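You operate a simulated robot arm through the tools that you are given. There is no shell and no other tool. Be economical: measure what you need, move in short steps, check, and stop when the job is done.

You are at the controls of a simulated two-armed robot. One attempt, no reset.

Task
Inch both tiers of the pillow conveyor till the goods reach the stops.
Fine: use the black button; leave the tier dial on TOP. Leave the other controls and goods as they are. Where these are worked on the way, their far stop is far enough and under half their travel is too little: tier dial.

Only the result counts: the job must be done as asked and must still hold three seconds after the hand-in. Knocking over, shifting, dropping, spilling or breaking anything else fails it.

Robot
Two 7-joint arms with two-finger parallel grippers on one trunk, on a base that drives. Base frame: it is fixed to the floor where the robot stands at the start and does not move with it; the origin is under the middle of the robot, x ahead of it, y to its left, z up. Units: mm, degrees, N and s.
The left shoulder is at the start at [60, 147, 525], the right one opposite. With the tool pointing down near the work surface each hand reaches from about 100 to 720 mm from the robot's upright axis, wherever it stands, measured 20 degrees to its own side. Places, roughly: belt main switch [600, -1600, 700]; belt speed dial [600, -1400, 700]; black sensor [700, -3100, 800]; blue cushion [-750, -3000, 250]; blue test block [500, -1750, 750]; bottom belt [1100, 400, 200]; cream cushion [-750, -3500, 250]; cushion [1000, -1500, 750]; direction dial [600, -1500, 700]; end flap [1000, -3200, 800]; green cushion [-750, -3000, 500]; green test block [500, -1750, 750]; grey cushion [-750, -3500, 500]; guide dial [500, -2000, 1100]; mushroom button [600, -3000, 800]; pillow [-750, -3000, 1000]. Payload 3.43 kg a hand.
Tool frame (each hand has its own): the origin (TCP) lies between the finger pads and is the grasp point; the fingertips stand 30 mm ahead of it; z points along the fingers, y is the line along which they close. Largest opening 94 mm; finger width 28, thickness 10; the body of the gripper, 50 by 96 mm, starts 55 mm behind the TCP.
Orientation is that of the tool frame in the base frame, as a unit quaternion [x, y, z, w]. With the fingers straight down and closing along the base's y, the tool's x points along the base's -x, its y along +y and its z along -z.

Tools
- The arms move only by the tool arm_command. It takes "left_increments", "right_increments" or both (then of equal length, played together; a hand with none holds still); each is a list of rows, each a list of 7 numbers: the shift along the tool's x, y, z in mm, then the turn, a rotation vector about the tool's x, y, z in degrees, then the finger opening in mm, from 0 to 94. In form: [[x, y, z, ax, ay, az, jaw], ...]. A call has 1 to 8 rows; each row shifts and turns the commanded pose from where the row before left it, along the tool's axes as they then stand. Rows are played at 5 a second. More than 50 mm and 8.6 degrees between two rows, or a gripper value outside its range, and nothing of the call is played. Where a pose cannot be reached the arm comes as near as it can. A force on the tool above 40 N (or 10 N above the force at the start of the call, whichever is more), or a blocked arm, ends the call early, and 0.2 s more pass. The fingers move at their own pace (about 72 mm/s each) and stop on an object; they squeeze with about 39 N. The grip force told is the motor's: it shows also when the fingers shut on nothing. Time passes only in rows, and 0.2 s behind the last, so rows that do not move let the fingers close. The reply holds the time, the measured pose of the TCP, the force on the tool along the base axes, the opening and the grip force, in the units named above and with some noise, with the torque about the TCP (base axes, N m) and any sound that the robot's microphone picked up.
- Cameras (640 x 400 px; columns grow to the right, rows downward): "scene" is now at [64.2, -5.2, 1171.5]; the picture's right is [-0.05, -1.00, 0.00], its down [-0.47, 0.02, -0.88] and it looks along [0.88, -0.05, -0.47] (base axes); focal length 282 px, centre (320, 200). "left" rides on the left gripper at [76, -14, -103] in its tool frame; the picture's right is [0.18, 0.98, 0.00], its down [-0.75, 0.14, -0.64] and it looks along [-0.63, 0.12, 0.77] (tool axes); focal length 243 px, centre (320, 200). "right" rides on the right gripper at [76, 14, -102] in its tool frame; the picture's right is [-0.18, 0.98, 0.00], its down [-0.75, -0.14, -0.64] and it looks along [-0.63, -0.12, 0.77] (tool axes); focal length 243 px, centre (320, 200). There is no depth. A picture from a camera that has moved, and an enlarged one, comes with that camera's place and axes in the base frame and with its lens.
- capture(camera): a new picture of that camera. The clock stands still meanwhile.
- move_column(by): slides the trunk up (or, below 0, down) by that many mm; the arms and the scene camera ride with it, the base frame stays. It gives what a move gives, with no picture.
- steer(legs): drives the robot by 1 to 6 legs, each [ahead, left, turn to the left] in mm, mm and degrees, along the robot's own axes; the way and the turn of a leg run together, so that a leg with both is an arc; at most 1500 mm and 180 degrees a leg. The arms and the cameras ride along, it lands a little off, and it stops where it bumps. It gives what a move gives.
- head_to(pan, tilt): turns the head with the scene camera to pan (to the left, within 86 degrees either way) and tilt (down, from -29 to 69), counted from straight ahead of the robot. It gives what a move gives.
- zoom(camera, box): a new picture of the part [left, top, right, bottom] of that camera's present view, enlarged. The clock stands still meanwhile.
- sign_off(): hands the job in; it is judged then, once.

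Work in short steps. Places have to be worked out from the pictures, the camera data and where the tool is seen: move nearer, look again, correct. Check each grasp and each placing, and mend what went wrong. You have 120 turns and 88 pictures in all, those below and enlarged ones among them. Open the grippers and draw the arms clear of the work before you hand the job in, unless the task says otherwise; then end with one line.

The tools are called after ">>>" as name(argument=value, ...) on one line, values as JSON. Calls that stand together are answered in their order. arm_command: Moves the arms, as the interface text tells. Its arguments: {"type":"object","properties":{"left_increments":{"type":"array","items":{"type":"array","items":{"type":"number"}}},"right_increments":{"type":"array","items":{"type":"array","items":{"type":"number"}}}},"required":[]} The other tools are called the same way: move_column (by) slides the trunk up or down; steer (legs) drives the base; head_to (pan, tilt) turns the head that bears the scene camera; capture (camera) takes a picture; zoom (camera, box) takes an enlarged picture of a part of a camera's view; sign_off () hands the job in.

At the start:

```text
clock: 0.0
left_position: [327.7, 193.1, 938.0]
left_tcp_rot: [0.0, 1.0, 0.0, 0.001]
left_ft_force: [1.1, 0.0, -0.7]
left_moment: [0.03, 0.01, 0.0]
left_width: 94.0
left_finger_force: 0.0
right_position: [288.8, -117.7, 965.1]
right_tcp_rot: [0.0, 1.0, -0.001, 0.0]
right_ft_force: [-0.4, -0.3, -0.2]
right_moment: [0.01, -0.01, -0.03]
right_width: 93.9
right_finger_force: 0.2
trunk travel left (down, up): [-233.0, 17.0]
robot x, y, heading: [-2.4, -1.2, -0.1]
head pan, tilt: [-3.1, 27.8]
```

scene: 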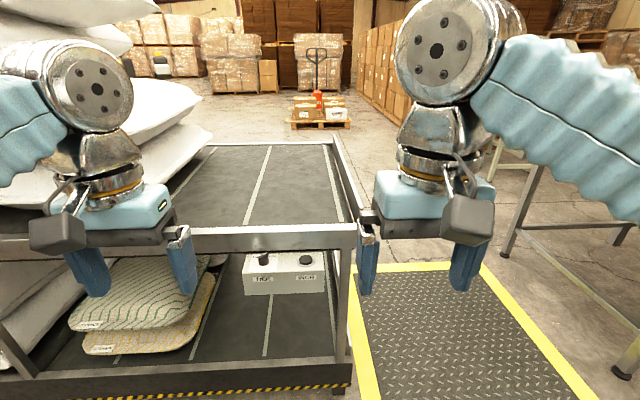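
right: 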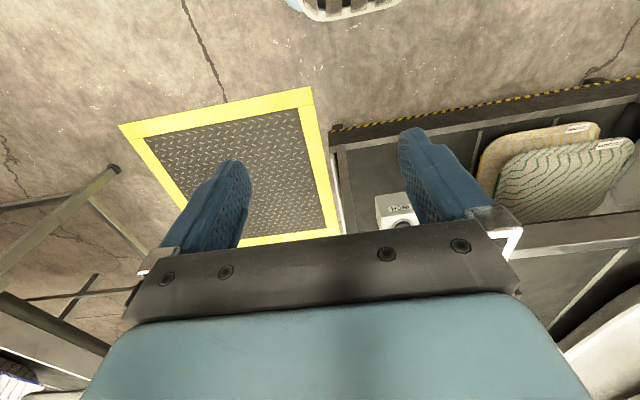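
left: 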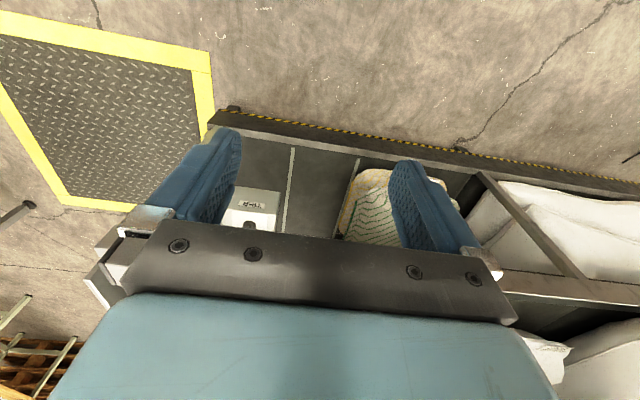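

The box with a dial and a black button hangs under the upper tier; I enlarge it to read it.

>>> zoom(camera="scene", box=[220, 220, 360, 310])

>>> zoom(camera="scene", box=[0, 100, 360, 400])

```text
4.44 times, centred on (290, 265) of scene
camera zoom: at [64.2, -5.2, 1171.5], right [-0.05, -1.0, 0.0], down [-0.47, 0.02, -0.88], along [0.88, -0.05, -0.47], focal length 1255 px, centre (453, -89)
```

zoom: 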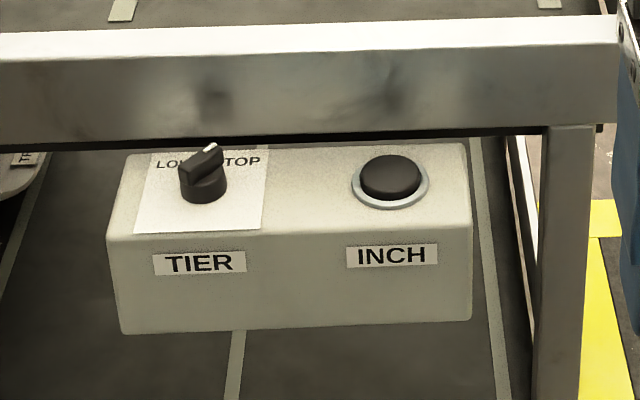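

```text
1.33 times, centred on (180, 250) of scene
camera zoom: at [64.2, -5.2, 1171.5], right [-0.05, -1.0, 0.0], down [-0.47, 0.02, -0.88], along [0.88, -0.05, -0.47], focal length 376 px, centre (507, 133)
```

zoom: 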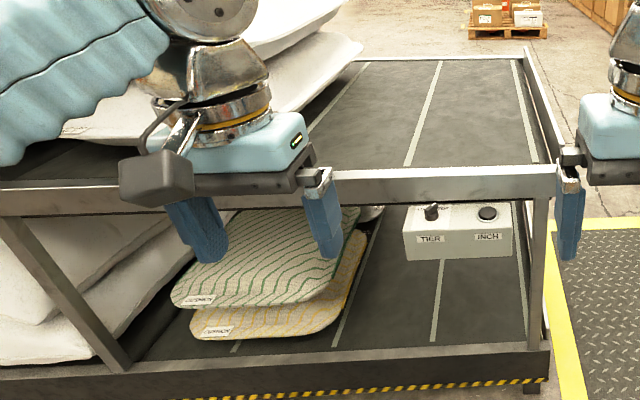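

The box top is about z 700, with the button near [620, -2] and the dial near [620, 102]. I bring the left hand nearer above the dial for a close look.

>>> arm_command(left_increments=[[-35, -15, 0, 0, 0, 0, 94], [-35, -15, 0, 0, 0, 0, 94], [-35, -15, 0, 0, 0, 0, 94], [-35, -15, 0, 0, 0, 0, 94], [-35, -15, 0, 0, 0, 0, 94], [-35, -15, 0, 0, 0, 0, 94], [0, 0, 0, 0, 0, 0, 94]])

>>> capture(camera="left")

>>> capture(camera="scene")

```text
clock: 1.6
left_position: [499.2, 120.3, 933.5]
left_tcp_rot: [0.0, 1.0, -0.001, -0.005]
left_ft_force: [0.7, -0.5, -0.1]
left_moment: [0.03, 0.02, 0.0]
left_width: 93.8
left_finger_force: 0.1
left hand out of reach, approached as far as the arm can: row 5, 6
right_position: [288.0, -118.4, 964.6]
right_tcp_rot: [0.0, 1.0, 0.0, 0.001]
right_ft_force: [0.1, 0.0, -0.7]
right_moment: [0.01, 0.0, 0.04]
right_width: 94.0
right_finger_force: 0.1
trunk travel left (down, up): [-233.0, 17.0]
robot x, y, heading: [1.1, 1.8, 0.1]
head pan, tilt: [-3.1, 27.8]
```

```text
82 pictures are left
camera left: at [425.6, 105.9, 1036.7], right [-0.18, 0.98, 0.0], down [0.76, 0.14, 0.63], along [0.62, 0.12, -0.77], focal length 243 px, centre (320, 200)
```

left: 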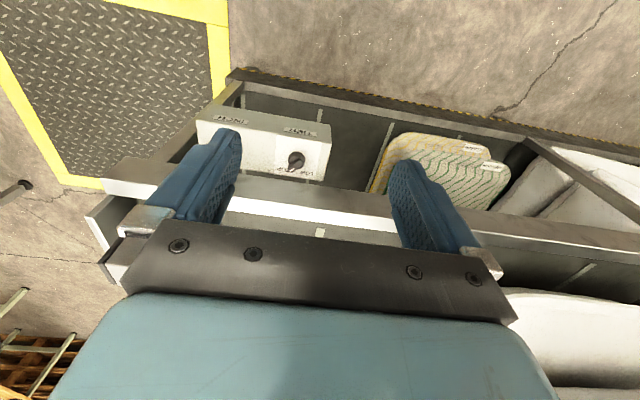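

```text
81 pictures are left
camera scene: at [64.2, -5.2, 1171.5], right [-0.05, -1.0, 0.0], down [-0.47, 0.02, -0.88], along [0.88, -0.05, -0.47], focal length 282 px, centre (320, 200)
```

scene: 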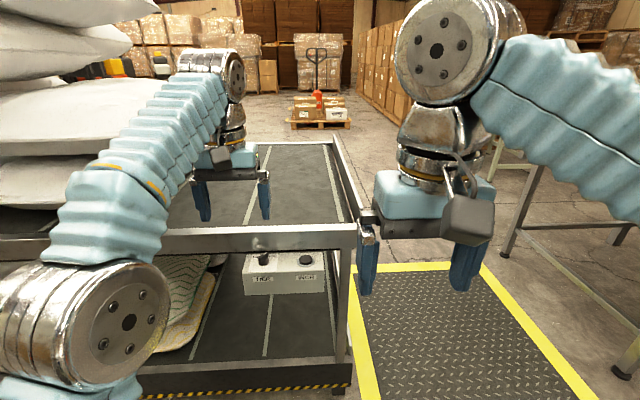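

The left hand was at its reach limit at this height. Lower it should reach further, so I go forward and down to about z 830.

>>> arm_command(left_increments=[[0, 0, 30, 0, 0, 0, 60], [-10, -3, 30, 0, 0, 0, 60], [-25, -4, 25, 0, 0, 0, 60], [-25, -4, 20, 0, 0, 0, 60], [-25, -4, 0, 0, 0, 0, 60], [-20, 0, 0, 0, 0, 0, 60], [0, 0, 0, 0, 0, 0, 60]])

>>> capture(camera="left")

```text
clock: 3.2
left_position: [604.9, 104.7, 828.4]
left_tcp_rot: [0.0, 1.0, 0.0, -0.001]
left_ft_force: [0.6, -1.0, -0.7]
left_moment: [0.01, -0.01, 0.0]
left_width: 60.0
left_finger_force: 0.0
right_position: [289.0, -117.7, 966.0]
right_tcp_rot: [0.0, 1.0, -0.001, 0.0]
right_ft_force: [0.0, -0.3, -0.2]
right_moment: [-0.01, -0.03, 0.0]
right_width: 94.1
right_finger_force: 0.1
trunk travel left (down, up): [-233.0, 17.0]
robot x, y, heading: [0.9, 0.1, 0.2]
head pan, tilt: [-3.1, 27.8]
```

```text
80 pictures are left
camera left: at [529.0, 89.8, 932.1], right [-0.18, 0.98, 0.0], down [0.75, 0.14, 0.64], along [0.63, 0.12, -0.77], focal length 243 px, centre (320, 200)
```

left: 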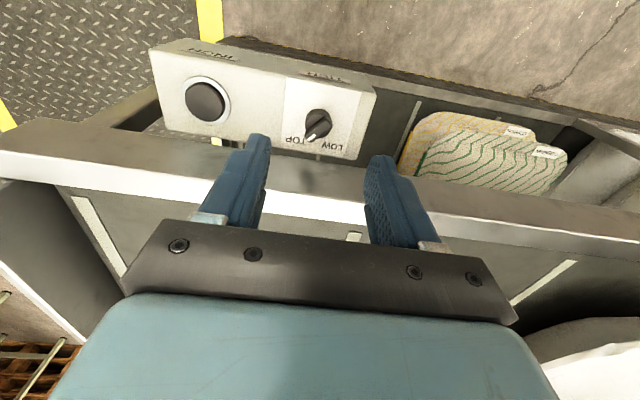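

The reach is good now. I zoom in to read the pointer and the clearance to the rail.

>>> zoom(camera="left", box=[150, 30, 400, 230])

```text
2.00 times, centred on (275, 130) of left
camera zoom: at [529.0, 89.8, 932.1], right [-0.18, 0.98, 0.0], down [0.75, 0.14, 0.64], along [0.63, 0.12, -0.77], focal length 485 px, centre (410, 340)
```

zoom: 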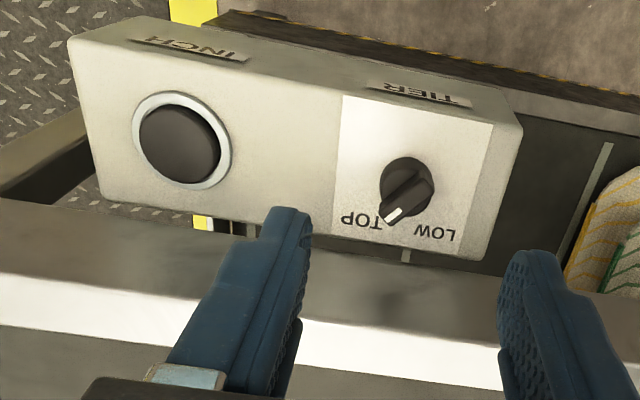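

The dial stands on TOP now. Before pressing anything I look left to see the goods and the stops.

>>> head_to(pan=35, tilt=25)

>>> capture(camera="scene")

```text
clock: 4.2
left_position: [605.3, 104.7, 830.4]
left_tcp_rot: [0.0, 1.0, 0.0, 0.0]
left_ft_force: [0.1, 0.1, 0.5]
left_moment: [0.0, 0.0, 0.0]
left_width: 59.9
left_finger_force: 0.1
right_position: [288.0, -119.0, 966.2]
right_tcp_rot: [0.0, 1.0, 0.0, 0.0]
right_ft_force: [-0.7, -1.1, -0.4]
right_moment: [-0.02, 0.01, 0.01]
right_width: 93.9
right_finger_force: 0.0
trunk travel left (down, up): [-233.0, 17.0]
robot x, y, heading: [-0.9, -0.0, -0.1]
head pan, tilt: [35.0, 25.0]
```

```text
78 pictures are left
camera scene: at [48.7, 52.5, 1176.0], right [0.57, -0.82, 0.0], down [-0.35, -0.24, -0.91], along [0.74, 0.52, -0.42], focal length 282 px, centre (320, 200)
```

scene: 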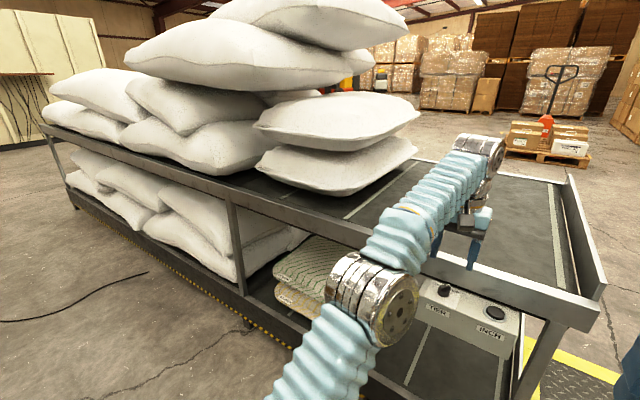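

Goods travel right toward the end plate. I park the left hand and bring the right hand, fingers shut, towards the black button.

>>> arm_command(left_increments=[[0, 0, -30, 0, 0, 0, 60], [38, 12, -20, 0, 0, 0, 60], [45, 14, -15, 0, 0, 0, 60], [45, 14, -15, 0, 0, 0, 60], [45, 14, -10, 0, 0, 0, 60], [45, 14, -10, 0, 0, 0, 60], [45, 14, 0, 0, 0, 0, 60]], right_increments=[[0, 0, 0, 0, 0, 0, 0], [0, 0, 20, 0, 0, 0, 0], [-30, 10, 20, 0, 0, 0, 0], [-40, 12, 20, 0, 0, 0, 0], [-45, 15, 20, 0, 0, 0, 0], [-45, 15, 20, 0, 0, 0, 0], [-45, 15, 20, 0, 0, 0, 0]])

>>> arm_command(right_increments=[[-40, 15, 10, 0, 0, 0, 0], [-40, 15, 10, 0, 0, 0, 0], [-40, 15, 10, 0, 0, 0, 0], [0, 0, 0, 0, 0, 0, 0]])

>>> capture(camera="right")

```text
refused: row 5 steps farther than a row can; nothing moved
```

```text
clock: 5.2
left_position: [604.8, 105.3, 829.0]
left_tcp_rot: [0.0, 1.0, 0.0, 0.0]
left_ft_force: [0.1, -0.7, -0.1]
left_moment: [0.02, 0.0, -0.01]
left_width: 60.2
left_finger_force: 0.1
right_position: [407.7, -74.6, 936.0]
right_tcp_rot: [0.0, 1.0, 0.0, 0.0]
right_ft_force: [0.4, 0.4, -1.2]
right_moment: [-0.02, 0.01, 0.01]
right_width: 0.1
right_finger_force: 32.7
trunk travel left (down, up): [-233.0, 17.0]
robot x, y, heading: [-3.7, 3.0, 0.2]
head pan, tilt: [35.0, 25.0]
```

```text
77 pictures are left
camera right: at [333.2, -60.6, 1037.7], right [0.18, 0.98, 0.0], down [0.75, -0.14, 0.64], along [0.63, -0.12, -0.77], focal length 243 px, centre (320, 200)
```

right: 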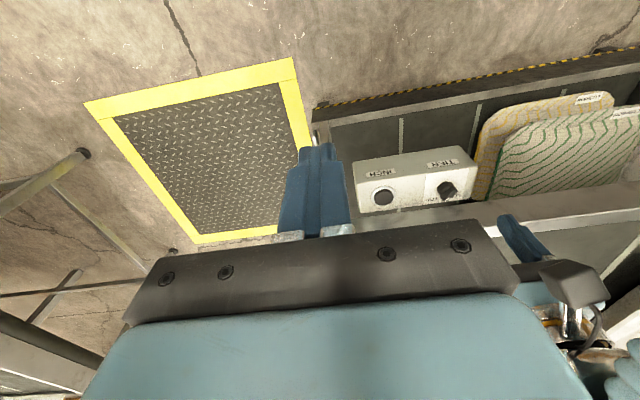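

The first call was refused because a step was too long, and the second one ran; nothing was touched. I repeat it with shorter steps: left hand back, then right hand on to the button.

>>> arm_command(left_increments=[[0, 0, -30, 0, 0, 0, 60], [35, 12, -20, 0, 0, 0, 60], [40, 14, -15, 0, 0, 0, 60], [40, 14, -15, 0, 0, 0, 60], [40, 14, -10, 0, 0, 0, 60], [40, 14, -10, 0, 0, 0, 60], [40, 14, 0, 0, 0, 0, 60]], right_increments=[[0, 0, 10, 0, 0, 0, 0], [0, 0, 20, 0, 0, 0, 0], [-20, 5, 20, 0, 0, 0, 0], [-35, 10, 20, 0, 0, 0, 0], [-35, 12, 20, 0, 0, 0, 0], [-40, 15, 10, 0, 0, 0, 0], [-40, 15, 10, 0, 0, 0, 0]])

>>> arm_command(right_increments=[[-20, 10, 10, 0, 0, 0, 0], [-19, 12, 10, 0, 0, 0, 0], [0, 0, 0, 0, 0, 0, 0]])

>>> capture(camera="right")

>>> capture(camera="scene")

```text
clock: 6.8
left_position: [368.4, 188.2, 910.5]
left_tcp_rot: [0.0, 1.0, 0.001, 0.0]
left_ft_force: [-0.4, -0.1, -0.1]
left_moment: [0.05, -0.06, -0.03]
left_width: 60.1
left_finger_force: 0.0
left hand out of reach, approached as far as the arm can: row 1
right_position: [579.4, -16.1, 826.6]
right_tcp_rot: [0.0, 1.0, 0.0, 0.001]
right_ft_force: [-0.9, 0.1, 0.7]
right_moment: [0.02, -0.02, 0.01]
right_width: 0.0
right_finger_force: 33.0
trunk travel left (down, up): [-233.0, 17.0]
robot x, y, heading: [1.0, 1.5, -0.1]
head pan, tilt: [35.0, 25.0]
```

```text
clock: 7.6
left_position: [368.9, 187.7, 909.9]
left_tcp_rot: [-0.001, 1.0, 0.0, 0.0]
left_ft_force: [0.1, 0.1, -0.4]
left_moment: [0.01, 0.02, -0.01]
left_width: 59.9
left_finger_force: 0.0
right_position: [595.1, -7.6, 811.6]
right_tcp_rot: [0.0, 1.0, 0.0, 0.0]
right_ft_force: [0.7, 0.2, -0.5]
right_moment: [0.0, 0.0, -0.02]
right_width: 0.1
right_finger_force: 33.2
right hand out of reach, approached as far as the arm can: row 1, 2
trunk travel left (down, up): [-233.0, 17.0]
robot x, y, heading: [-1.9, -2.6, 0.0]
head pan, tilt: [35.0, 25.0]
```

```text
76 pictures are left
camera right: at [519.1, 5.7, 914.2], right [0.18, 0.98, 0.0], down [0.75, -0.14, 0.64], along [0.63, -0.12, -0.77], focal length 243 px, centre (320, 200)
```

right: 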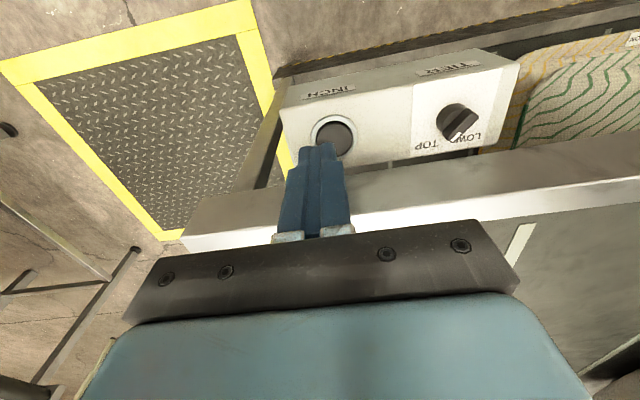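

```text
75 pictures are left
camera scene: at [48.7, 52.6, 1176.0], right [0.57, -0.82, 0.0], down [-0.35, -0.24, -0.91], along [0.74, 0.52, -0.42], focal length 282 px, centre (320, 200)
```

scene: 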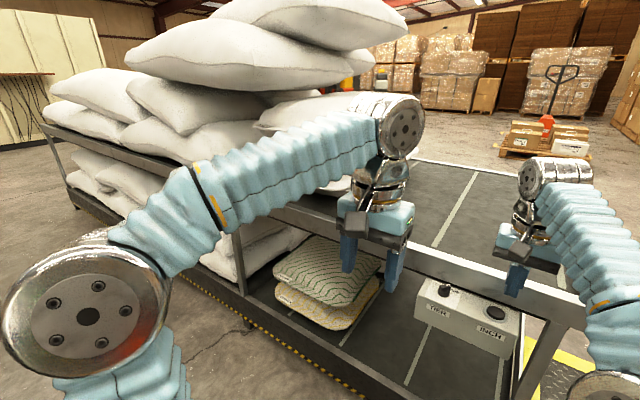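

The right hand is at its reach limit. I lower the trunk by 60 with both hands riding along, since lower seemed to reach further; the right fingertips end around z 722, short of the rail in x.

>>> move_column(by=-50)

```text
clock: 8.6
left_position: [368.8, 188.5, 861.0]
left_tcp_rot: [0.0, 1.0, 0.0, 0.0]
left_ft_force: [-0.7, -0.8, 0.0]
left_moment: [-0.02, 0.02, 0.03]
left_width: 60.1
left_finger_force: 0.1
right_position: [595.7, -7.5, 761.7]
right_tcp_rot: [0.0, 1.0, 0.0, 0.0]
right_ft_force: [1.1, 0.2, -0.5]
right_moment: [0.0, -0.02, 0.0]
right_width: 0.3
right_finger_force: 32.9
trunk travel left (down, up): [-183.0, 67.0]
robot x, y, heading: [-1.2, -2.7, -0.1]
head pan, tilt: [35.0, 25.0]
```

Fingertips are at z 732, above the button at about 712. I shift forward 22 and left 10 and look.

>>> arm_command(right_increments=[[-11, 5, 0, 0, 0, 0, 0], [-11, 5, 0, 0, 0, 0, 0], [0, 0, 0, 0, 0, 0, 0]])

>>> capture(camera="right")

```text
clock: 9.4
left_position: [368.2, 187.8, 859.8]
left_tcp_rot: [0.0, 1.0, 0.0, 0.0]
left_ft_force: [0.3, -0.8, 0.2]
left_moment: [-0.01, -0.03, -0.01]
left_width: 60.2
left_finger_force: 0.1
right_position: [594.8, -7.9, 760.9]
right_tcp_rot: [0.0, 1.0, 0.0, 0.0]
right_ft_force: [0.2, -0.1, 0.1]
right_moment: [0.01, 0.04, -0.03]
right_width: 0.1
right_finger_force: 33.1
right hand out of reach, approached as far as the arm can: row 1, 2
trunk travel left (down, up): [-183.0, 67.0]
robot x, y, heading: [-0.3, -1.3, 0.1]
head pan, tilt: [35.0, 25.0]
```

```text
74 pictures are left
camera right: at [519.1, 5.6, 864.3], right [0.18, 0.98, 0.0], down [0.75, -0.14, 0.64], along [0.63, -0.12, -0.77], focal length 243 px, centre (320, 200)
```

right: 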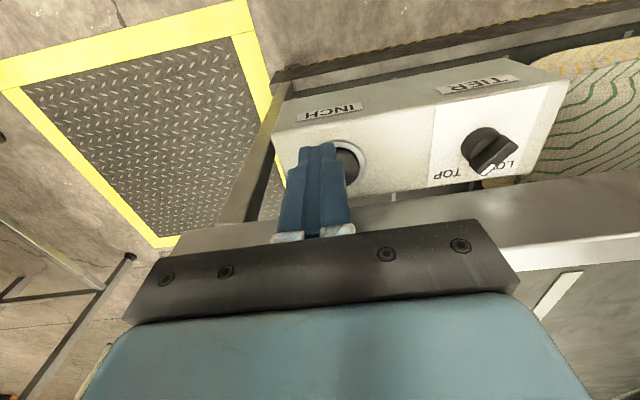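

The hand stays 22 mm short, so I pull it back 25 and drive the base 50 ahead to gain reach.

>>> arm_command(right_increments=[[25, 0, -10, 0, 0, 0, 0], [0, 0, 0, 0, 0, 0, 0]])

>>> steer(legs=[[50, 0, 0]])

>>> capture(camera="right")

```text
clock: 10.0
left_position: [368.0, 187.2, 860.2]
left_tcp_rot: [0.0, 1.0, 0.0, 0.001]
left_ft_force: [-0.2, 0.0, -0.1]
left_moment: [-0.01, 0.0, 0.01]
left_width: 60.3
left_finger_force: 0.0
right_position: [569.3, -5.5, 770.9]
right_tcp_rot: [0.0, 1.0, 0.001, 0.0]
right_ft_force: [0.3, 0.0, 0.2]
right_moment: [-0.01, 0.0, -0.01]
right_width: 0.0
right_finger_force: 32.5
trunk travel left (down, up): [-183.0, 67.0]
robot x, y, heading: [-1.1, 1.9, -0.4]
head pan, tilt: [35.0, 25.0]
```

```text
clock: 10.9
left_position: [417.3, 186.7, 859.7]
left_tcp_rot: [0.0, 1.0, 0.0, 0.0]
left_ft_force: [0.1, -0.7, -0.4]
left_moment: [0.01, 0.0, -0.02]
left_width: 59.9
left_finger_force: 0.1
right_position: [618.3, -5.9, 771.4]
right_tcp_rot: [0.001, 1.0, 0.0, -0.001]
right_ft_force: [-0.4, 0.5, 0.1]
right_moment: [0.02, 0.0, -0.03]
right_width: 0.0
right_finger_force: 32.6
trunk travel left (down, up): [-183.0, 67.0]
robot x, y, heading: [47.9, 1.6, -0.3]
head pan, tilt: [35.0, 25.0]
```

```text
73 pictures are left
camera right: at [542.4, 6.6, 874.4], right [0.18, 0.98, 0.0], down [0.75, -0.14, 0.64], along [0.63, -0.12, -0.77], focal length 243 px, centre (320, 200)
```

right: 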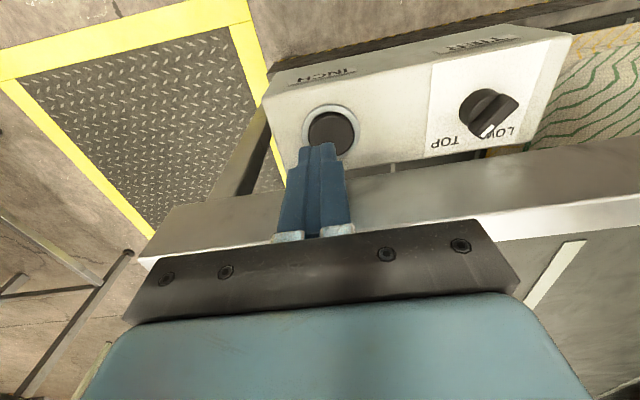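

By this view the button is at about [614, 1]. I centre on it and go down gently, watching the force and sound.

>>> arm_command(right_increments=[[3, 7, 0, 0, 0, 0, 0], [0, 0, 10, 0, 0, 0, 0], [0, 0, 10, 0, 0, 0, 0], [0, 0, 5, 0, 0, 0, 0]])

>>> capture(camera="right")

```text
clock: 11.9
left_position: [417.8, 188.7, 860.3]
left_tcp_rot: [0.0, 1.0, 0.0, -0.001]
left_ft_force: [-0.2, 0.0, 0.7]
left_moment: [-0.01, -0.01, 0.0]
left_width: 59.9
left_finger_force: 0.1
right_position: [615.5, 1.4, 746.0]
right_tcp_rot: [0.001, 1.0, 0.0, 0.0]
right_ft_force: [-0.2, 0.1, -0.1]
right_moment: [0.0, -0.02, 0.05]
right_width: 0.0
right_finger_force: 32.9
trunk travel left (down, up): [-183.0, 67.0]
robot x, y, heading: [49.8, -3.2, 0.0]
head pan, tilt: [35.0, 25.0]
```

```text
72 pictures are left
camera right: at [539.8, 13.9, 848.8], right [0.19, 0.98, 0.0], down [0.75, -0.14, 0.64], along [0.63, -0.12, -0.77], focal length 243 px, centre (320, 200)
```

right: 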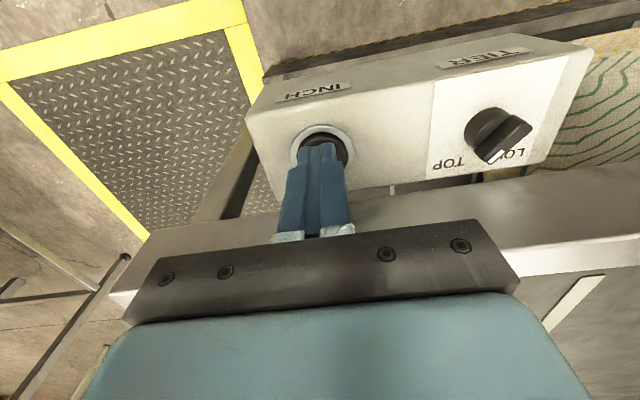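

The tip is aligned over the button, about 4 mm above. I press slowly, 2-3 mm per row.

>>> arm_command(right_increments=[[0, 0, 3, 0, 0, 0, 0], [0, 0, 3, 0, 0, 0, 0], [0, 0, 2, 0, 0, 0, 0]])

>>> capture(camera="scene")

```text
clock: 12.7
left_position: [418.0, 188.8, 859.9]
left_tcp_rot: [0.0, 1.0, 0.0, 0.0]
left_ft_force: [-0.7, 0.1, -1.0]
left_moment: [0.01, 0.0, 0.01]
left_width: 59.9
left_finger_force: 0.1
right_position: [614.7, 0.1, 738.5]
right_tcp_rot: [0.0, 1.0, 0.0, 0.0]
right_ft_force: [0.0, 0.1, 0.9]
right_moment: [-0.03, -0.01, 0.0]
right_width: 0.1
right_finger_force: 33.2
trunk travel left (down, up): [-183.0, 67.0]
robot x, y, heading: [47.3, -3.0, 0.1]
head pan, tilt: [35.0, 25.0]
```

```text
71 pictures are left
camera scene: at [97.4, 52.6, 1126.1], right [0.57, -0.82, 0.0], down [-0.35, -0.24, -0.91], along [0.74, 0.52, -0.42], focal length 282 px, centre (320, 200)
```

scene: 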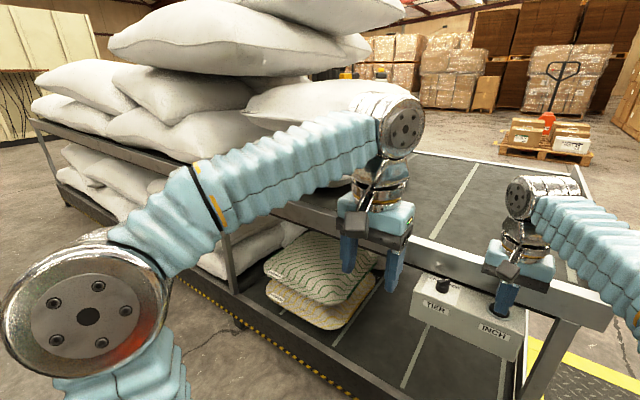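

No contact force yet; I press further.

>>> arm_command(right_increments=[[0, 0, 2, 0, 0, 0, 0], [0, 0, 2, 0, 0, 0, 0], [0, 0, 2, 0, 0, 0, 0]])

```text
clock: 13.5
left_position: [417.0, 188.0, 860.3]
left_tcp_rot: [0.0, 1.0, 0.0, 0.001]
left_ft_force: [-0.2, -0.2, -0.8]
left_moment: [0.01, -0.01, 0.02]
left_width: 59.7
left_finger_force: 0.1
right_position: [614.8, -0.0, 734.9]
right_tcp_rot: [0.0, 1.0, 0.0, 0.002]
right_ft_force: [3.2, 2.8, 10.3]
right_moment: [0.08, -0.15, -0.04]
right_width: 0.0
right_finger_force: 33.3
trunk travel left (down, up): [-183.0, 67.0]
robot x, y, heading: [51.1, 1.0, -0.2]
head pan, tilt: [35.0, 25.0]
heard: click
```

Click heard: the button is pressed. I look at what moved.

>>> capture(camera="scene")

```text
70 pictures are left
camera scene: at [97.1, 52.7, 1126.2], right [0.57, -0.82, 0.0], down [-0.35, -0.24, -0.91], along [0.74, 0.52, -0.42], focal length 282 px, centre (320, 200)
```

scene: 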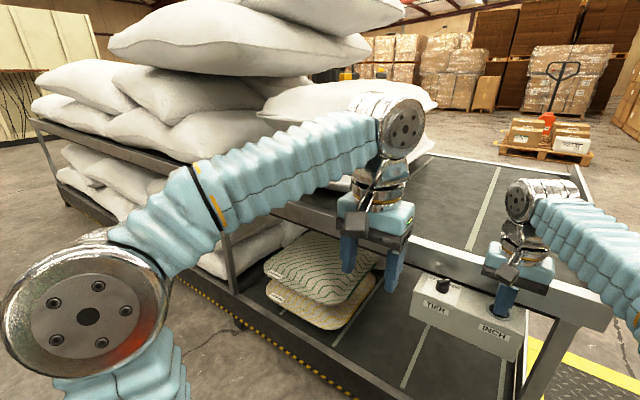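

The top pillows moved to the right. I hold for a second to see whether it runs while held.

>>> arm_command(right_increments=[[0, 0, 0, 0, 0, 0, 0], [0, 0, 0, 0, 0, 0, 0], [0, 0, 0, 0, 0, 0, 0]])

>>> capture(camera="scene")

```text
clock: 14.3
left_position: [416.8, 187.9, 861.1]
left_tcp_rot: [0.0, 1.0, -0.001, 0.0]
left_ft_force: [-0.4, -0.9, 0.2]
left_moment: [-0.01, 0.0, 0.01]
left_width: 59.8
left_finger_force: 0.1
right_position: [614.0, -0.3, 733.3]
right_tcp_rot: [0.0, 1.0, 0.0, 0.001]
right_ft_force: [3.8, 2.4, 11.8]
right_moment: [0.04, -0.13, -0.02]
right_width: 0.0
right_finger_force: 33.2
trunk travel left (down, up): [-183.0, 67.0]
robot x, y, heading: [44.1, -0.8, -0.1]
head pan, tilt: [35.0, 25.0]
```

```text
69 pictures are left
camera scene: at [97.0, 52.7, 1126.1], right [0.57, -0.82, 0.0], down [-0.35, -0.24, -0.91], along [0.74, 0.52, -0.42], focal length 282 px, centre (320, 200)
```

scene: 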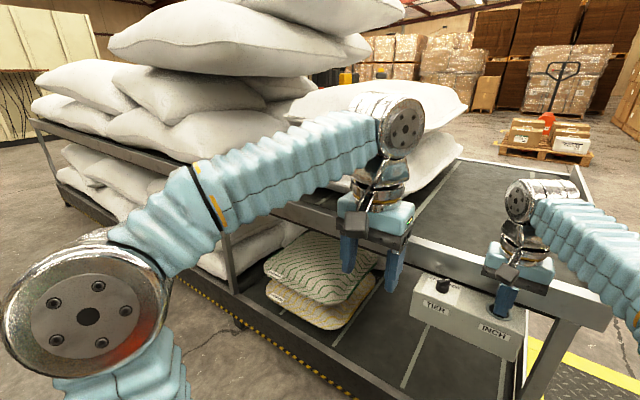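

The belt runs while held. I keep holding in short spells and watch the pillows approach the end.

>>> arm_command(right_increments=[[0, 0, 0, 0, 0, 0, 0], [0, 0, 0, 0, 0, 0, 0], [0, 0, 0, 0, 0, 0, 0], [0, 0, 0, 0, 0, 0, 0]])

>>> capture(camera="scene")

```text
clock: 15.3
left_position: [417.0, 187.7, 860.8]
left_tcp_rot: [0.001, 1.0, 0.001, 0.0]
left_ft_force: [-0.4, 0.2, -0.4]
left_moment: [-0.02, 0.0, 0.0]
left_width: 59.7
left_finger_force: 0.1
right_position: [615.3, 0.0, 733.0]
right_tcp_rot: [0.0, 1.0, -0.001, 0.0]
right_ft_force: [2.6, 1.6, 12.7]
right_moment: [0.01, -0.11, -0.02]
right_width: 0.1
right_finger_force: 33.0
trunk travel left (down, up): [-183.0, 67.0]
robot x, y, heading: [49.8, 0.3, 0.0]
head pan, tilt: [35.0, 25.0]
```

```text
68 pictures are left
camera scene: at [96.9, 52.6, 1126.1], right [0.57, -0.82, 0.0], down [-0.35, -0.24, -0.91], along [0.74, 0.52, -0.42], focal length 282 px, centre (320, 200)
```

scene: 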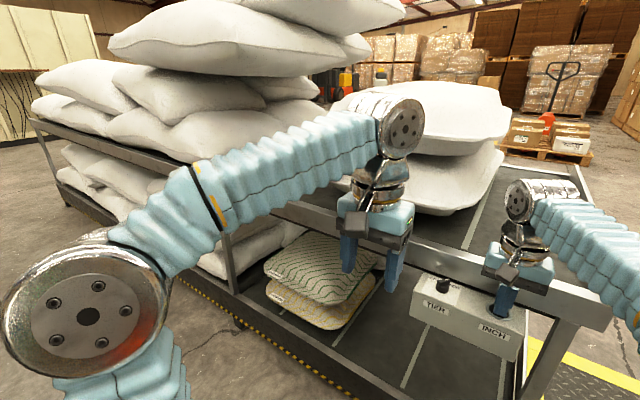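

The pillows approach the end and pass clear behind the hand. I continue.

>>> arm_command(right_increments=[[0, 0, 0, 0, 0, 0, 0], [0, 0, 0, 0, 0, 0, 0], [0, 0, 0, 0, 0, 0, 0], [0, 0, 0, 0, 0, 0, 0]])

>>> capture(camera="scene")

>>> capture(camera="right")

```text
clock: 16.3
left_position: [416.0, 186.6, 860.3]
left_tcp_rot: [0.0, 1.0, 0.0, 0.0]
left_ft_force: [0.1, 0.2, 0.5]
left_moment: [0.01, -0.01, -0.01]
left_width: 60.1
left_finger_force: 0.0
right_position: [614.1, 0.5, 733.2]
right_tcp_rot: [0.0, 1.0, 0.0, 0.0]
right_ft_force: [1.2, 0.0, 13.0]
right_moment: [0.02, -0.07, 0.0]
right_width: 0.1
right_finger_force: 33.3
trunk travel left (down, up): [-183.0, 67.0]
robot x, y, heading: [51.2, -1.0, -0.2]
head pan, tilt: [35.0, 25.0]
```

```text
67 pictures are left
camera scene: at [96.8, 52.6, 1126.1], right [0.57, -0.82, 0.0], down [-0.35, -0.24, -0.91], along [0.74, 0.52, -0.42], focal length 282 px, centre (320, 200)
```

scene: 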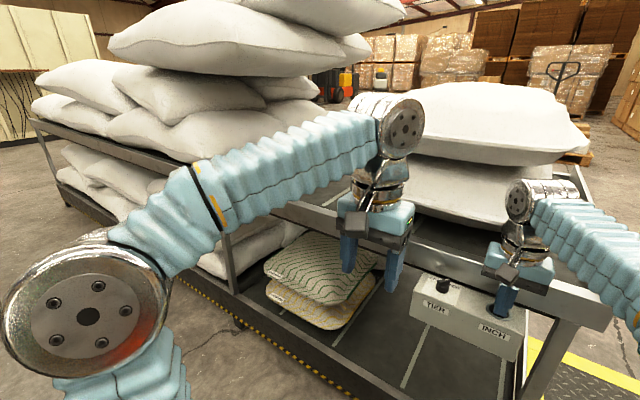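

```text
66 pictures are left
camera right: at [538.6, 13.4, 836.1], right [0.18, 0.98, 0.0], down [0.75, -0.14, 0.64], along [0.63, -0.12, -0.77], focal length 243 px, centre (320, 200)
```

right: 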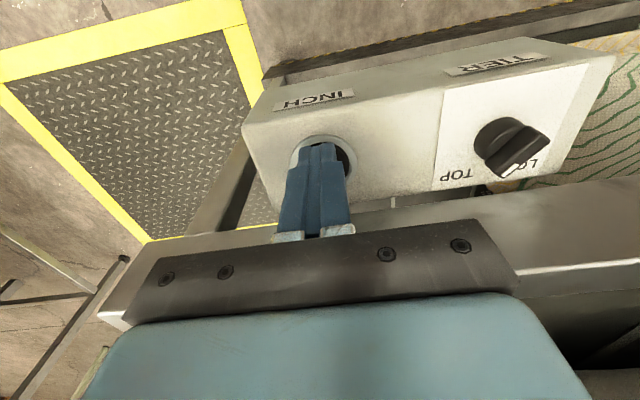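

The stack is near the end; I release the button and turn the head to judge the remaining gap.

>>> arm_command(right_increments=[[0, 0, -8, 0, 0, 0, 0]])

>>> head_to(pan=0, tilt=20)

>>> capture(camera="scene")

```text
clock: 16.7
left_position: [417.8, 187.6, 860.1]
left_tcp_rot: [-0.001, 1.0, 0.0, -0.001]
left_ft_force: [0.1, -0.4, 0.0]
left_moment: [0.01, -0.01, 0.04]
left_width: 59.9
left_finger_force: 0.1
right_position: [614.4, -0.2, 740.0]
right_tcp_rot: [0.0, 1.0, 0.0, -0.001]
right_ft_force: [-0.1, -0.3, -0.4]
right_moment: [0.0, 0.02, 0.0]
right_width: 0.0
right_finger_force: 33.0
trunk travel left (down, up): [-183.0, 67.0]
robot x, y, heading: [50.0, -1.5, 0.1]
head pan, tilt: [35.0, 25.0]
```

```text
clock: 17.7
left_position: [417.9, 188.1, 860.8]
left_tcp_rot: [0.0, 1.0, 0.0, -0.001]
left_ft_force: [-1.0, 0.2, 0.1]
left_moment: [0.01, 0.0, 0.0]
left_width: 60.1
left_finger_force: 0.1
right_position: [614.8, -0.1, 740.5]
right_tcp_rot: [0.001, 1.0, 0.0, 0.0]
right_ft_force: [0.9, 0.5, -0.4]
right_moment: [-0.03, 0.05, 0.0]
right_width: 0.3
right_finger_force: 32.8
trunk travel left (down, up): [-183.0, 67.0]
robot x, y, heading: [46.1, 0.7, 0.1]
head pan, tilt: [0.0, 20.0]
```

```text
65 pictures are left
camera scene: at [115.1, -0.2, 1134.1], right [0.0, -1.0, 0.0], down [-0.34, 0.0, -0.94], along [0.94, 0.0, -0.34], focal length 282 px, centre (320, 200)
```

scene: 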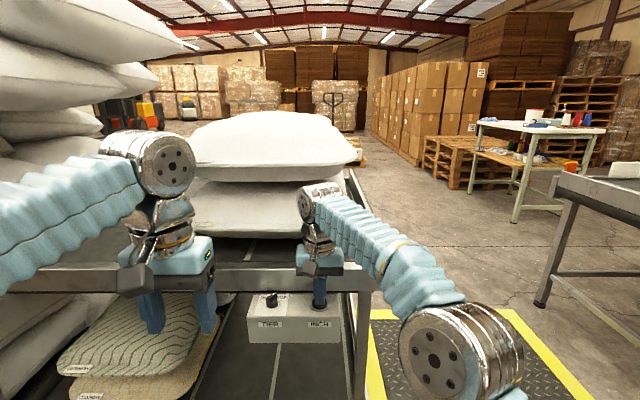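

I zoom in on the gap between the pillows and the end.

>>> zoom(camera="scene", box=[180, 100, 400, 240])

```text
2.86 times, centred on (290, 170) of scene
camera zoom: at [115.1, -0.2, 1134.1], right [0.0, -1.0, 0.0], down [-0.34, 0.0, -0.94], along [0.94, 0.0, -0.34], focal length 807 px, centre (406, 286)
```

zoom: 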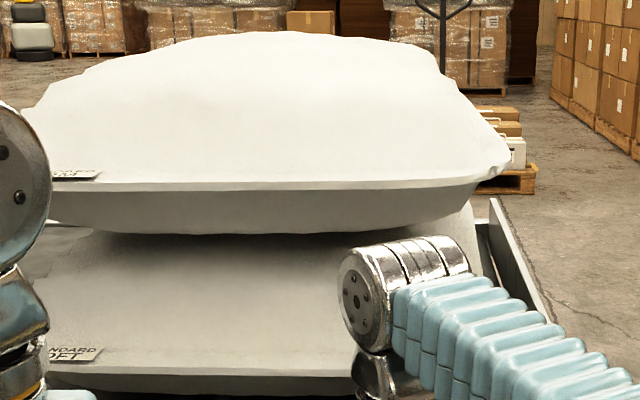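

A few centimetres of gap remain. I press for one more short spell, then lift and check.

>>> arm_command(right_increments=[[0, 0, 7, 0, 0, 0, 0], [0, 0, 1, 0, 0, 0, 0], [0, 0, -8, 0, 0, 0, 0]])

>>> zoom(camera="scene", box=[180, 100, 400, 240])

```text
clock: 18.5
left_position: [417.2, 189.0, 860.6]
left_tcp_rot: [-0.001, 1.0, 0.0, -0.001]
left_ft_force: [0.5, 0.0, 0.1]
left_moment: [0.0, 0.01, -0.01]
left_width: 60.0
left_finger_force: 0.0
right_position: [616.0, 0.9, 739.3]
right_tcp_rot: [0.001, 1.0, 0.0, 0.0]
right_ft_force: [0.0, -0.2, -0.2]
right_moment: [0.05, 0.04, 0.02]
right_width: 0.2
right_finger_force: 32.9
trunk travel left (down, up): [-183.0, 67.0]
robot x, y, heading: [50.2, 0.1, -0.2]
head pan, tilt: [0.0, 20.0]
heard: click
```

```text
2.86 times, centred on (290, 170) of scene
camera zoom: at [115.1, -0.3, 1134.0], right [0.0, -1.0, 0.0], down [-0.34, 0.0, -0.94], along [0.94, 0.0, -0.34], focal length 807 px, centre (406, 286)
```

zoom: 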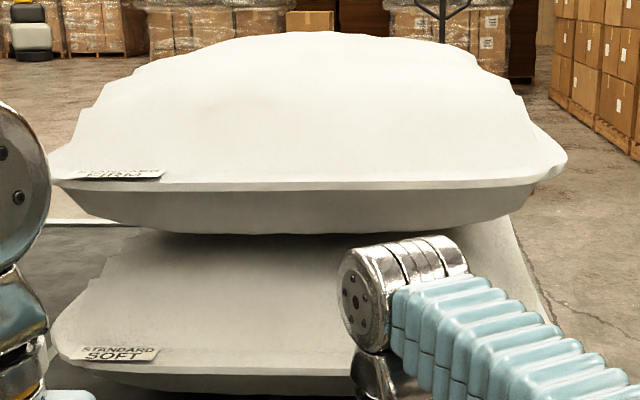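

It moved about 60 mm and now seems to be against the end plate. Another short inch will show whether it still moves.

>>> arm_command(right_increments=[[0, 0, 7, 0, 0, 0, 0], [0, 0, -7, 0, 0, 0, 0]])

>>> zoom(camera="scene", box=[180, 100, 400, 240])

```text
clock: 19.1
left_position: [417.9, 188.3, 859.8]
left_tcp_rot: [-0.001, 1.0, 0.0, 0.0]
left_ft_force: [0.8, 0.5, -0.6]
left_moment: [0.02, -0.02, 0.02]
left_width: 59.9
left_finger_force: 0.0
right_position: [615.0, 0.8, 740.7]
right_tcp_rot: [0.001, 1.0, -0.001, 0.0]
right_ft_force: [0.3, -0.4, 0.8]
right_moment: [0.01, 0.0, 0.02]
right_width: 0.0
right_finger_force: 33.7
trunk travel left (down, up): [-183.0, 67.0]
robot x, y, heading: [51.7, -0.8, 0.2]
head pan, tilt: [0.0, 20.0]
heard: click
```

```text
2.86 times, centred on (290, 170) of scene
camera zoom: at [115.1, -0.3, 1134.1], right [0.0, -1.0, 0.0], down [-0.34, 0.0, -0.94], along [0.94, 0.0, -0.34], focal length 807 px, centre (406, 286)
```

zoom: 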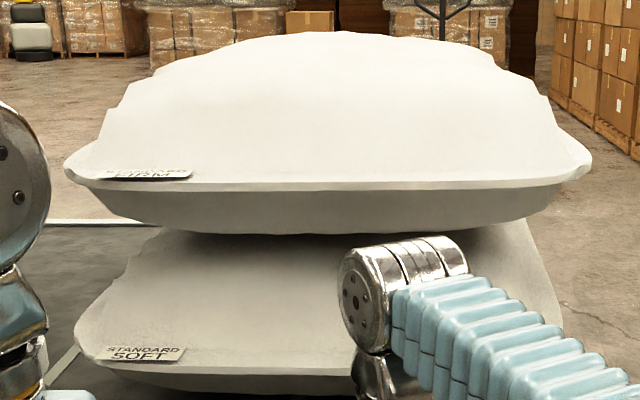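

It still moved about 25 mm. I give another short inch.

>>> arm_command(right_increments=[[0, 0, 7, 0, 0, 0, 0], [0, 0, -7, 0, 0, 0, 0]])

>>> zoom(camera="scene", box=[180, 100, 400, 240])

```text
clock: 19.7
left_position: [418.1, 188.2, 860.6]
left_tcp_rot: [0.0, 1.0, 0.0, 0.0]
left_ft_force: [-0.8, 0.1, 0.7]
left_moment: [0.02, 0.03, -0.03]
left_width: 60.1
left_finger_force: 0.1
right_position: [615.9, 0.1, 741.8]
right_tcp_rot: [0.0, 1.0, 0.0, 0.001]
right_ft_force: [-1.0, -0.2, 0.0]
right_moment: [0.0, 0.01, -0.01]
right_width: 0.0
right_finger_force: 32.8
trunk travel left (down, up): [-183.0, 67.0]
robot x, y, heading: [50.8, -2.0, 0.2]
head pan, tilt: [0.0, 20.0]
heard: click
```

```text
2.86 times, centred on (290, 170) of scene
camera zoom: at [115.1, -0.3, 1134.1], right [0.0, -1.0, 0.0], down [-0.34, 0.0, -0.94], along [0.94, 0.0, -0.34], focal length 807 px, centre (406, 286)
```

zoom: 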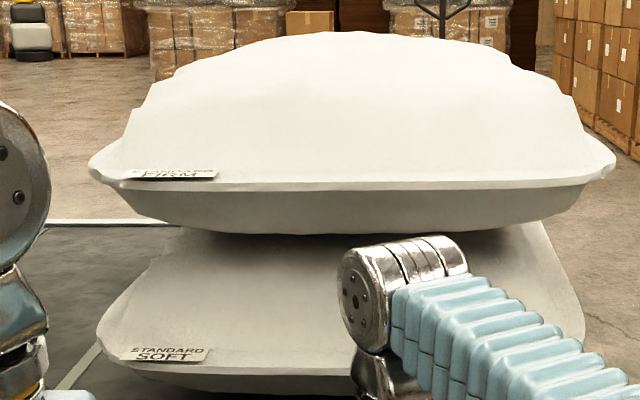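

It is still moving. I look at the end of the conveyor for the stop.

>>> zoom(camera="scene", box=[220, 140, 440, 300])

>>> capture(camera="right")

```text
2.50 times, centred on (330, 220) of scene
camera zoom: at [115.1, -0.3, 1134.1], right [0.0, -1.0, 0.0], down [-0.34, 0.0, -0.94], along [0.94, 0.0, -0.34], focal length 706 px, centre (295, 150)
```

zoom: 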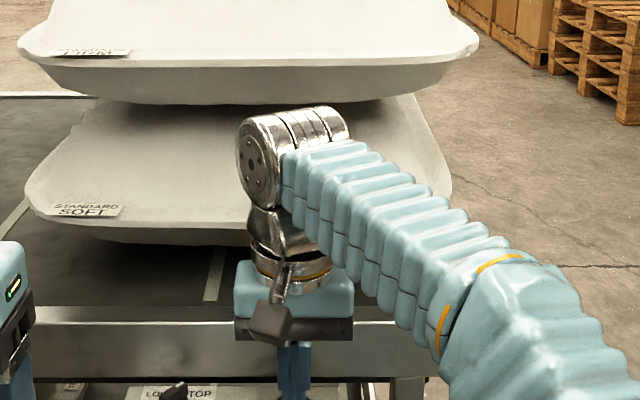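

```text
59 pictures are left
camera right: at [539.9, 13.8, 843.2], right [0.18, 0.98, 0.0], down [0.75, -0.14, 0.64], along [0.63, -0.12, -0.77], focal length 243 px, centre (320, 200)
```

right: 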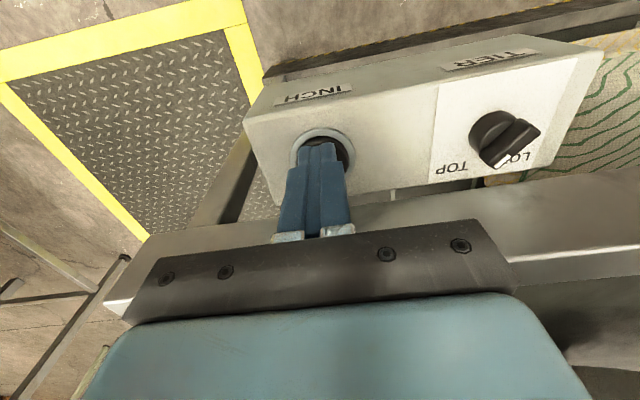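

The end plate looks to be at y ≈ -150 and the pillow's bulging rim may overlap it. I press another short inch and compare.

>>> arm_command(right_increments=[[0, 0, 7, 0, 0, 0, 0], [0, 0, -7, 0, 0, 0, 0]])

>>> zoom(camera="scene", box=[180, 100, 400, 240])

```text
clock: 20.3
left_position: [416.6, 187.3, 860.7]
left_tcp_rot: [0.0, 1.0, -0.001, 0.0]
left_ft_force: [-0.7, 0.0, 0.8]
left_moment: [0.0, -0.02, -0.03]
left_width: 60.0
left_finger_force: 0.1
right_position: [614.3, 1.3, 740.7]
right_tcp_rot: [0.0, 1.0, 0.001, 0.0]
right_ft_force: [0.2, 0.3, 0.1]
right_moment: [0.04, -0.02, 0.01]
right_width: 0.3
right_finger_force: 33.2
trunk travel left (down, up): [-183.0, 67.0]
robot x, y, heading: [49.3, 0.9, -0.0]
head pan, tilt: [0.0, 20.0]
heard: click
```

```text
2.86 times, centred on (290, 170) of scene
camera zoom: at [115.1, -0.3, 1134.1], right [0.0, -1.0, 0.0], down [-0.34, 0.0, -0.94], along [0.94, 0.0, -0.34], focal length 807 px, centre (406, 286)
```

zoom: 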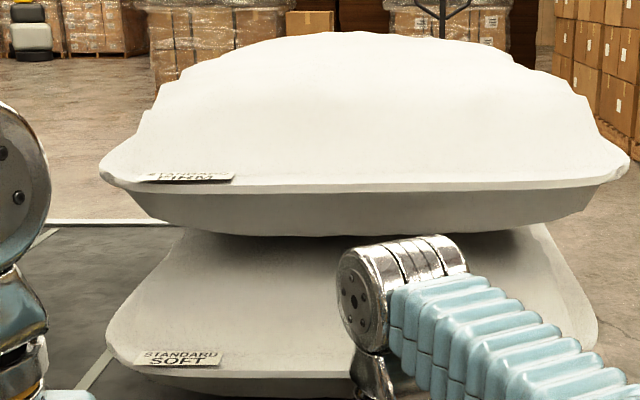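

It moved only about 12 px this time, so it may be arriving at the stop. One more inch.

>>> arm_command(right_increments=[[0, 0, 7, 0, 0, 0, 0], [0, 0, 0, 0, 0, 0, 0], [0, 0, -7, 0, 0, 0, 0]])

>>> zoom(camera="scene", box=[180, 100, 400, 240])

```text
clock: 21.1
left_position: [417.1, 185.5, 860.9]
left_tcp_rot: [-0.001, 1.0, -0.001, 0.001]
left_ft_force: [0.0, 0.1, 0.7]
left_moment: [-0.01, -0.01, -0.01]
left_width: 60.2
left_finger_force: 0.1
right_position: [615.5, 0.2, 740.0]
right_tcp_rot: [0.001, 1.0, 0.0, 0.0]
right_ft_force: [0.7, 0.4, -0.6]
right_moment: [-0.02, 0.0, 0.01]
right_width: 0.0
right_finger_force: 33.0
trunk travel left (down, up): [-183.0, 67.0]
robot x, y, heading: [51.7, 3.5, 0.0]
head pan, tilt: [0.0, 20.0]
heard: click
```

```text
2.86 times, centred on (290, 170) of scene
camera zoom: at [115.1, -0.3, 1134.0], right [0.0, -1.0, 0.0], down [-0.34, 0.0, -0.94], along [0.94, 0.0, -0.34], focal length 807 px, centre (406, 286)
```

zoom: 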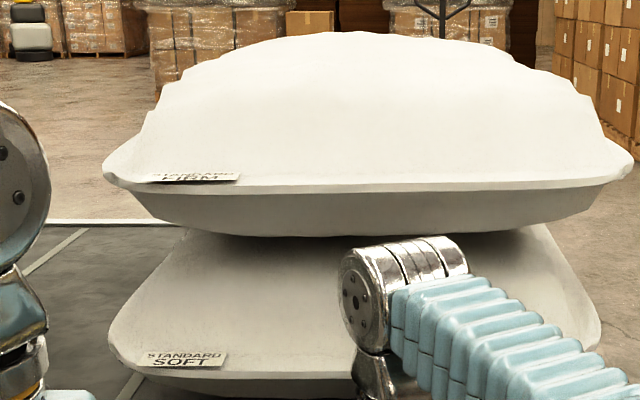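

The belt stripe slid on while the pillows stayed, so the top goods are against the stop. I now withdraw the right hand and bring the left hand over the dial, turned 27° to match the knob.

>>> arm_command(right_increments=[[0, 0, -40, 0, 0, 0, 0], [35, -15, -20, 0, 0, 0, 0], [40, -20, 0, 0, 0, 0, 0], [40, -20, 0, 0, 0, 0, 0], [40, -20, 0, 0, 0, 0, 0], [40, -20, 0, 0, 0, 0, 0], [0, 0, 0, 0, 0, 0, 0]], left_increments=[[0, 0, 0, 0, 0, 0, 50], [0, 0, 0, 0, 0, 0, 50], [-20, -10, 0, 0, 0, 0, 50], [-40, -18, 0, 0, 0, 0, 50], [-40, -18, 5, 0, 0, 0, 50], [-40, -18, 10, 0, 0, 0, 50], [-40, -18, 15, 0, 0, 0, 50]])

>>> capture(camera="left")

```text
clock: 22.7
left_position: [596.4, 106.5, 830.4]
left_tcp_rot: [0.001, 1.0, 0.0, 0.001]
left_ft_force: [0.1, -0.2, -0.4]
left_moment: [0.0, -0.01, 0.0]
left_width: 50.0
left_finger_force: 0.0
right_position: [420.9, -94.0, 801.3]
right_tcp_rot: [0.0, 1.0, 0.0, 0.0]
right_ft_force: [-0.6, 0.1, 0.0]
right_moment: [0.03, -0.01, -0.02]
right_width: 0.0
right_finger_force: 33.2
trunk travel left (down, up): [-183.0, 67.0]
robot x, y, heading: [45.4, 2.3, -0.1]
head pan, tilt: [0.0, 20.0]
```

```text
56 pictures are left
camera left: at [519.8, 91.3, 933.1], right [-0.18, 0.98, 0.0], down [0.75, 0.14, 0.64], along [0.63, 0.12, -0.77], focal length 243 px, centre (320, 200)
```

left: 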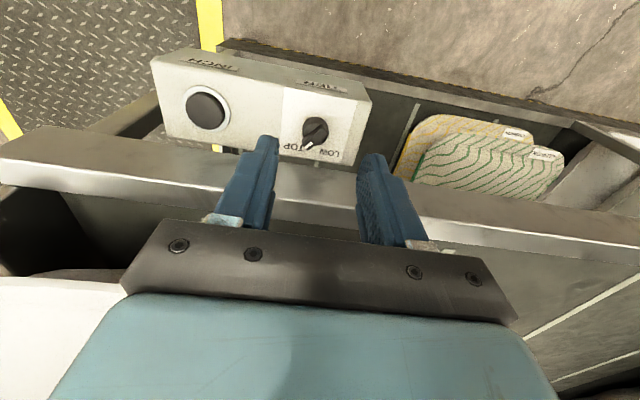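

The knob centre stays at about [615, 106]. I centre on it, yaw 27°, set the opening to 36 and come down part-way.

>>> arm_command(left_increments=[[-10, 0, 0, 0, 0, 0, 36], [-9, 0, 0, 0, 0, 7, 36], [0, 0, 10, 0, 0, 7, 36], [0, 0, 15, 0, 0, 7, 36], [0, 0, 15, 0, 0, 6, 36], [0, 0, 10, 0, 0, 0, 36], [0, 0, 0, 0, 0, 0, 36]])

>>> capture(camera="left")

```text
clock: 24.3
left_position: [616.3, 105.6, 780.4]
left_tcp_rot: [0.234, 0.972, 0.0, 0.0]
left_ft_force: [0.1, 0.4, -0.1]
left_moment: [0.0, 0.01, 0.0]
left_width: 36.2
left_finger_force: 0.0
right_position: [420.7, -93.9, 800.9]
right_tcp_rot: [-0.001, 1.0, 0.0, 0.0]
right_ft_force: [-0.2, -0.1, 0.1]
right_moment: [0.0, 0.04, 0.01]
right_width: 0.2
right_finger_force: 33.2
trunk travel left (down, up): [-183.0, 67.0]
robot x, y, heading: [48.3, 1.6, 0.0]
head pan, tilt: [0.0, 20.0]
```

```text
55 pictures are left
camera left: at [542.2, 127.3, 883.7], right [0.28, 0.96, 0.0], down [0.74, -0.22, 0.64], along [0.62, -0.18, -0.77], focal length 243 px, centre (320, 200)
```

left: 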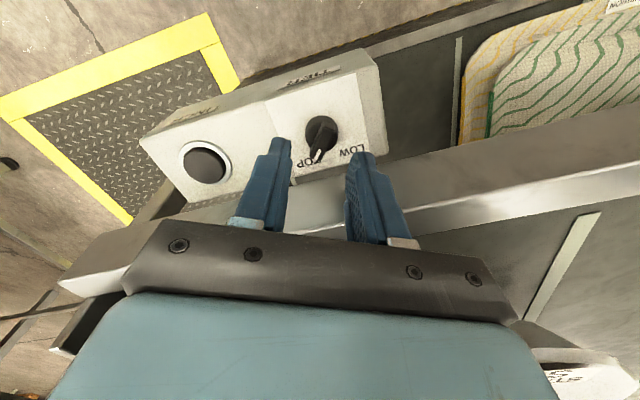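

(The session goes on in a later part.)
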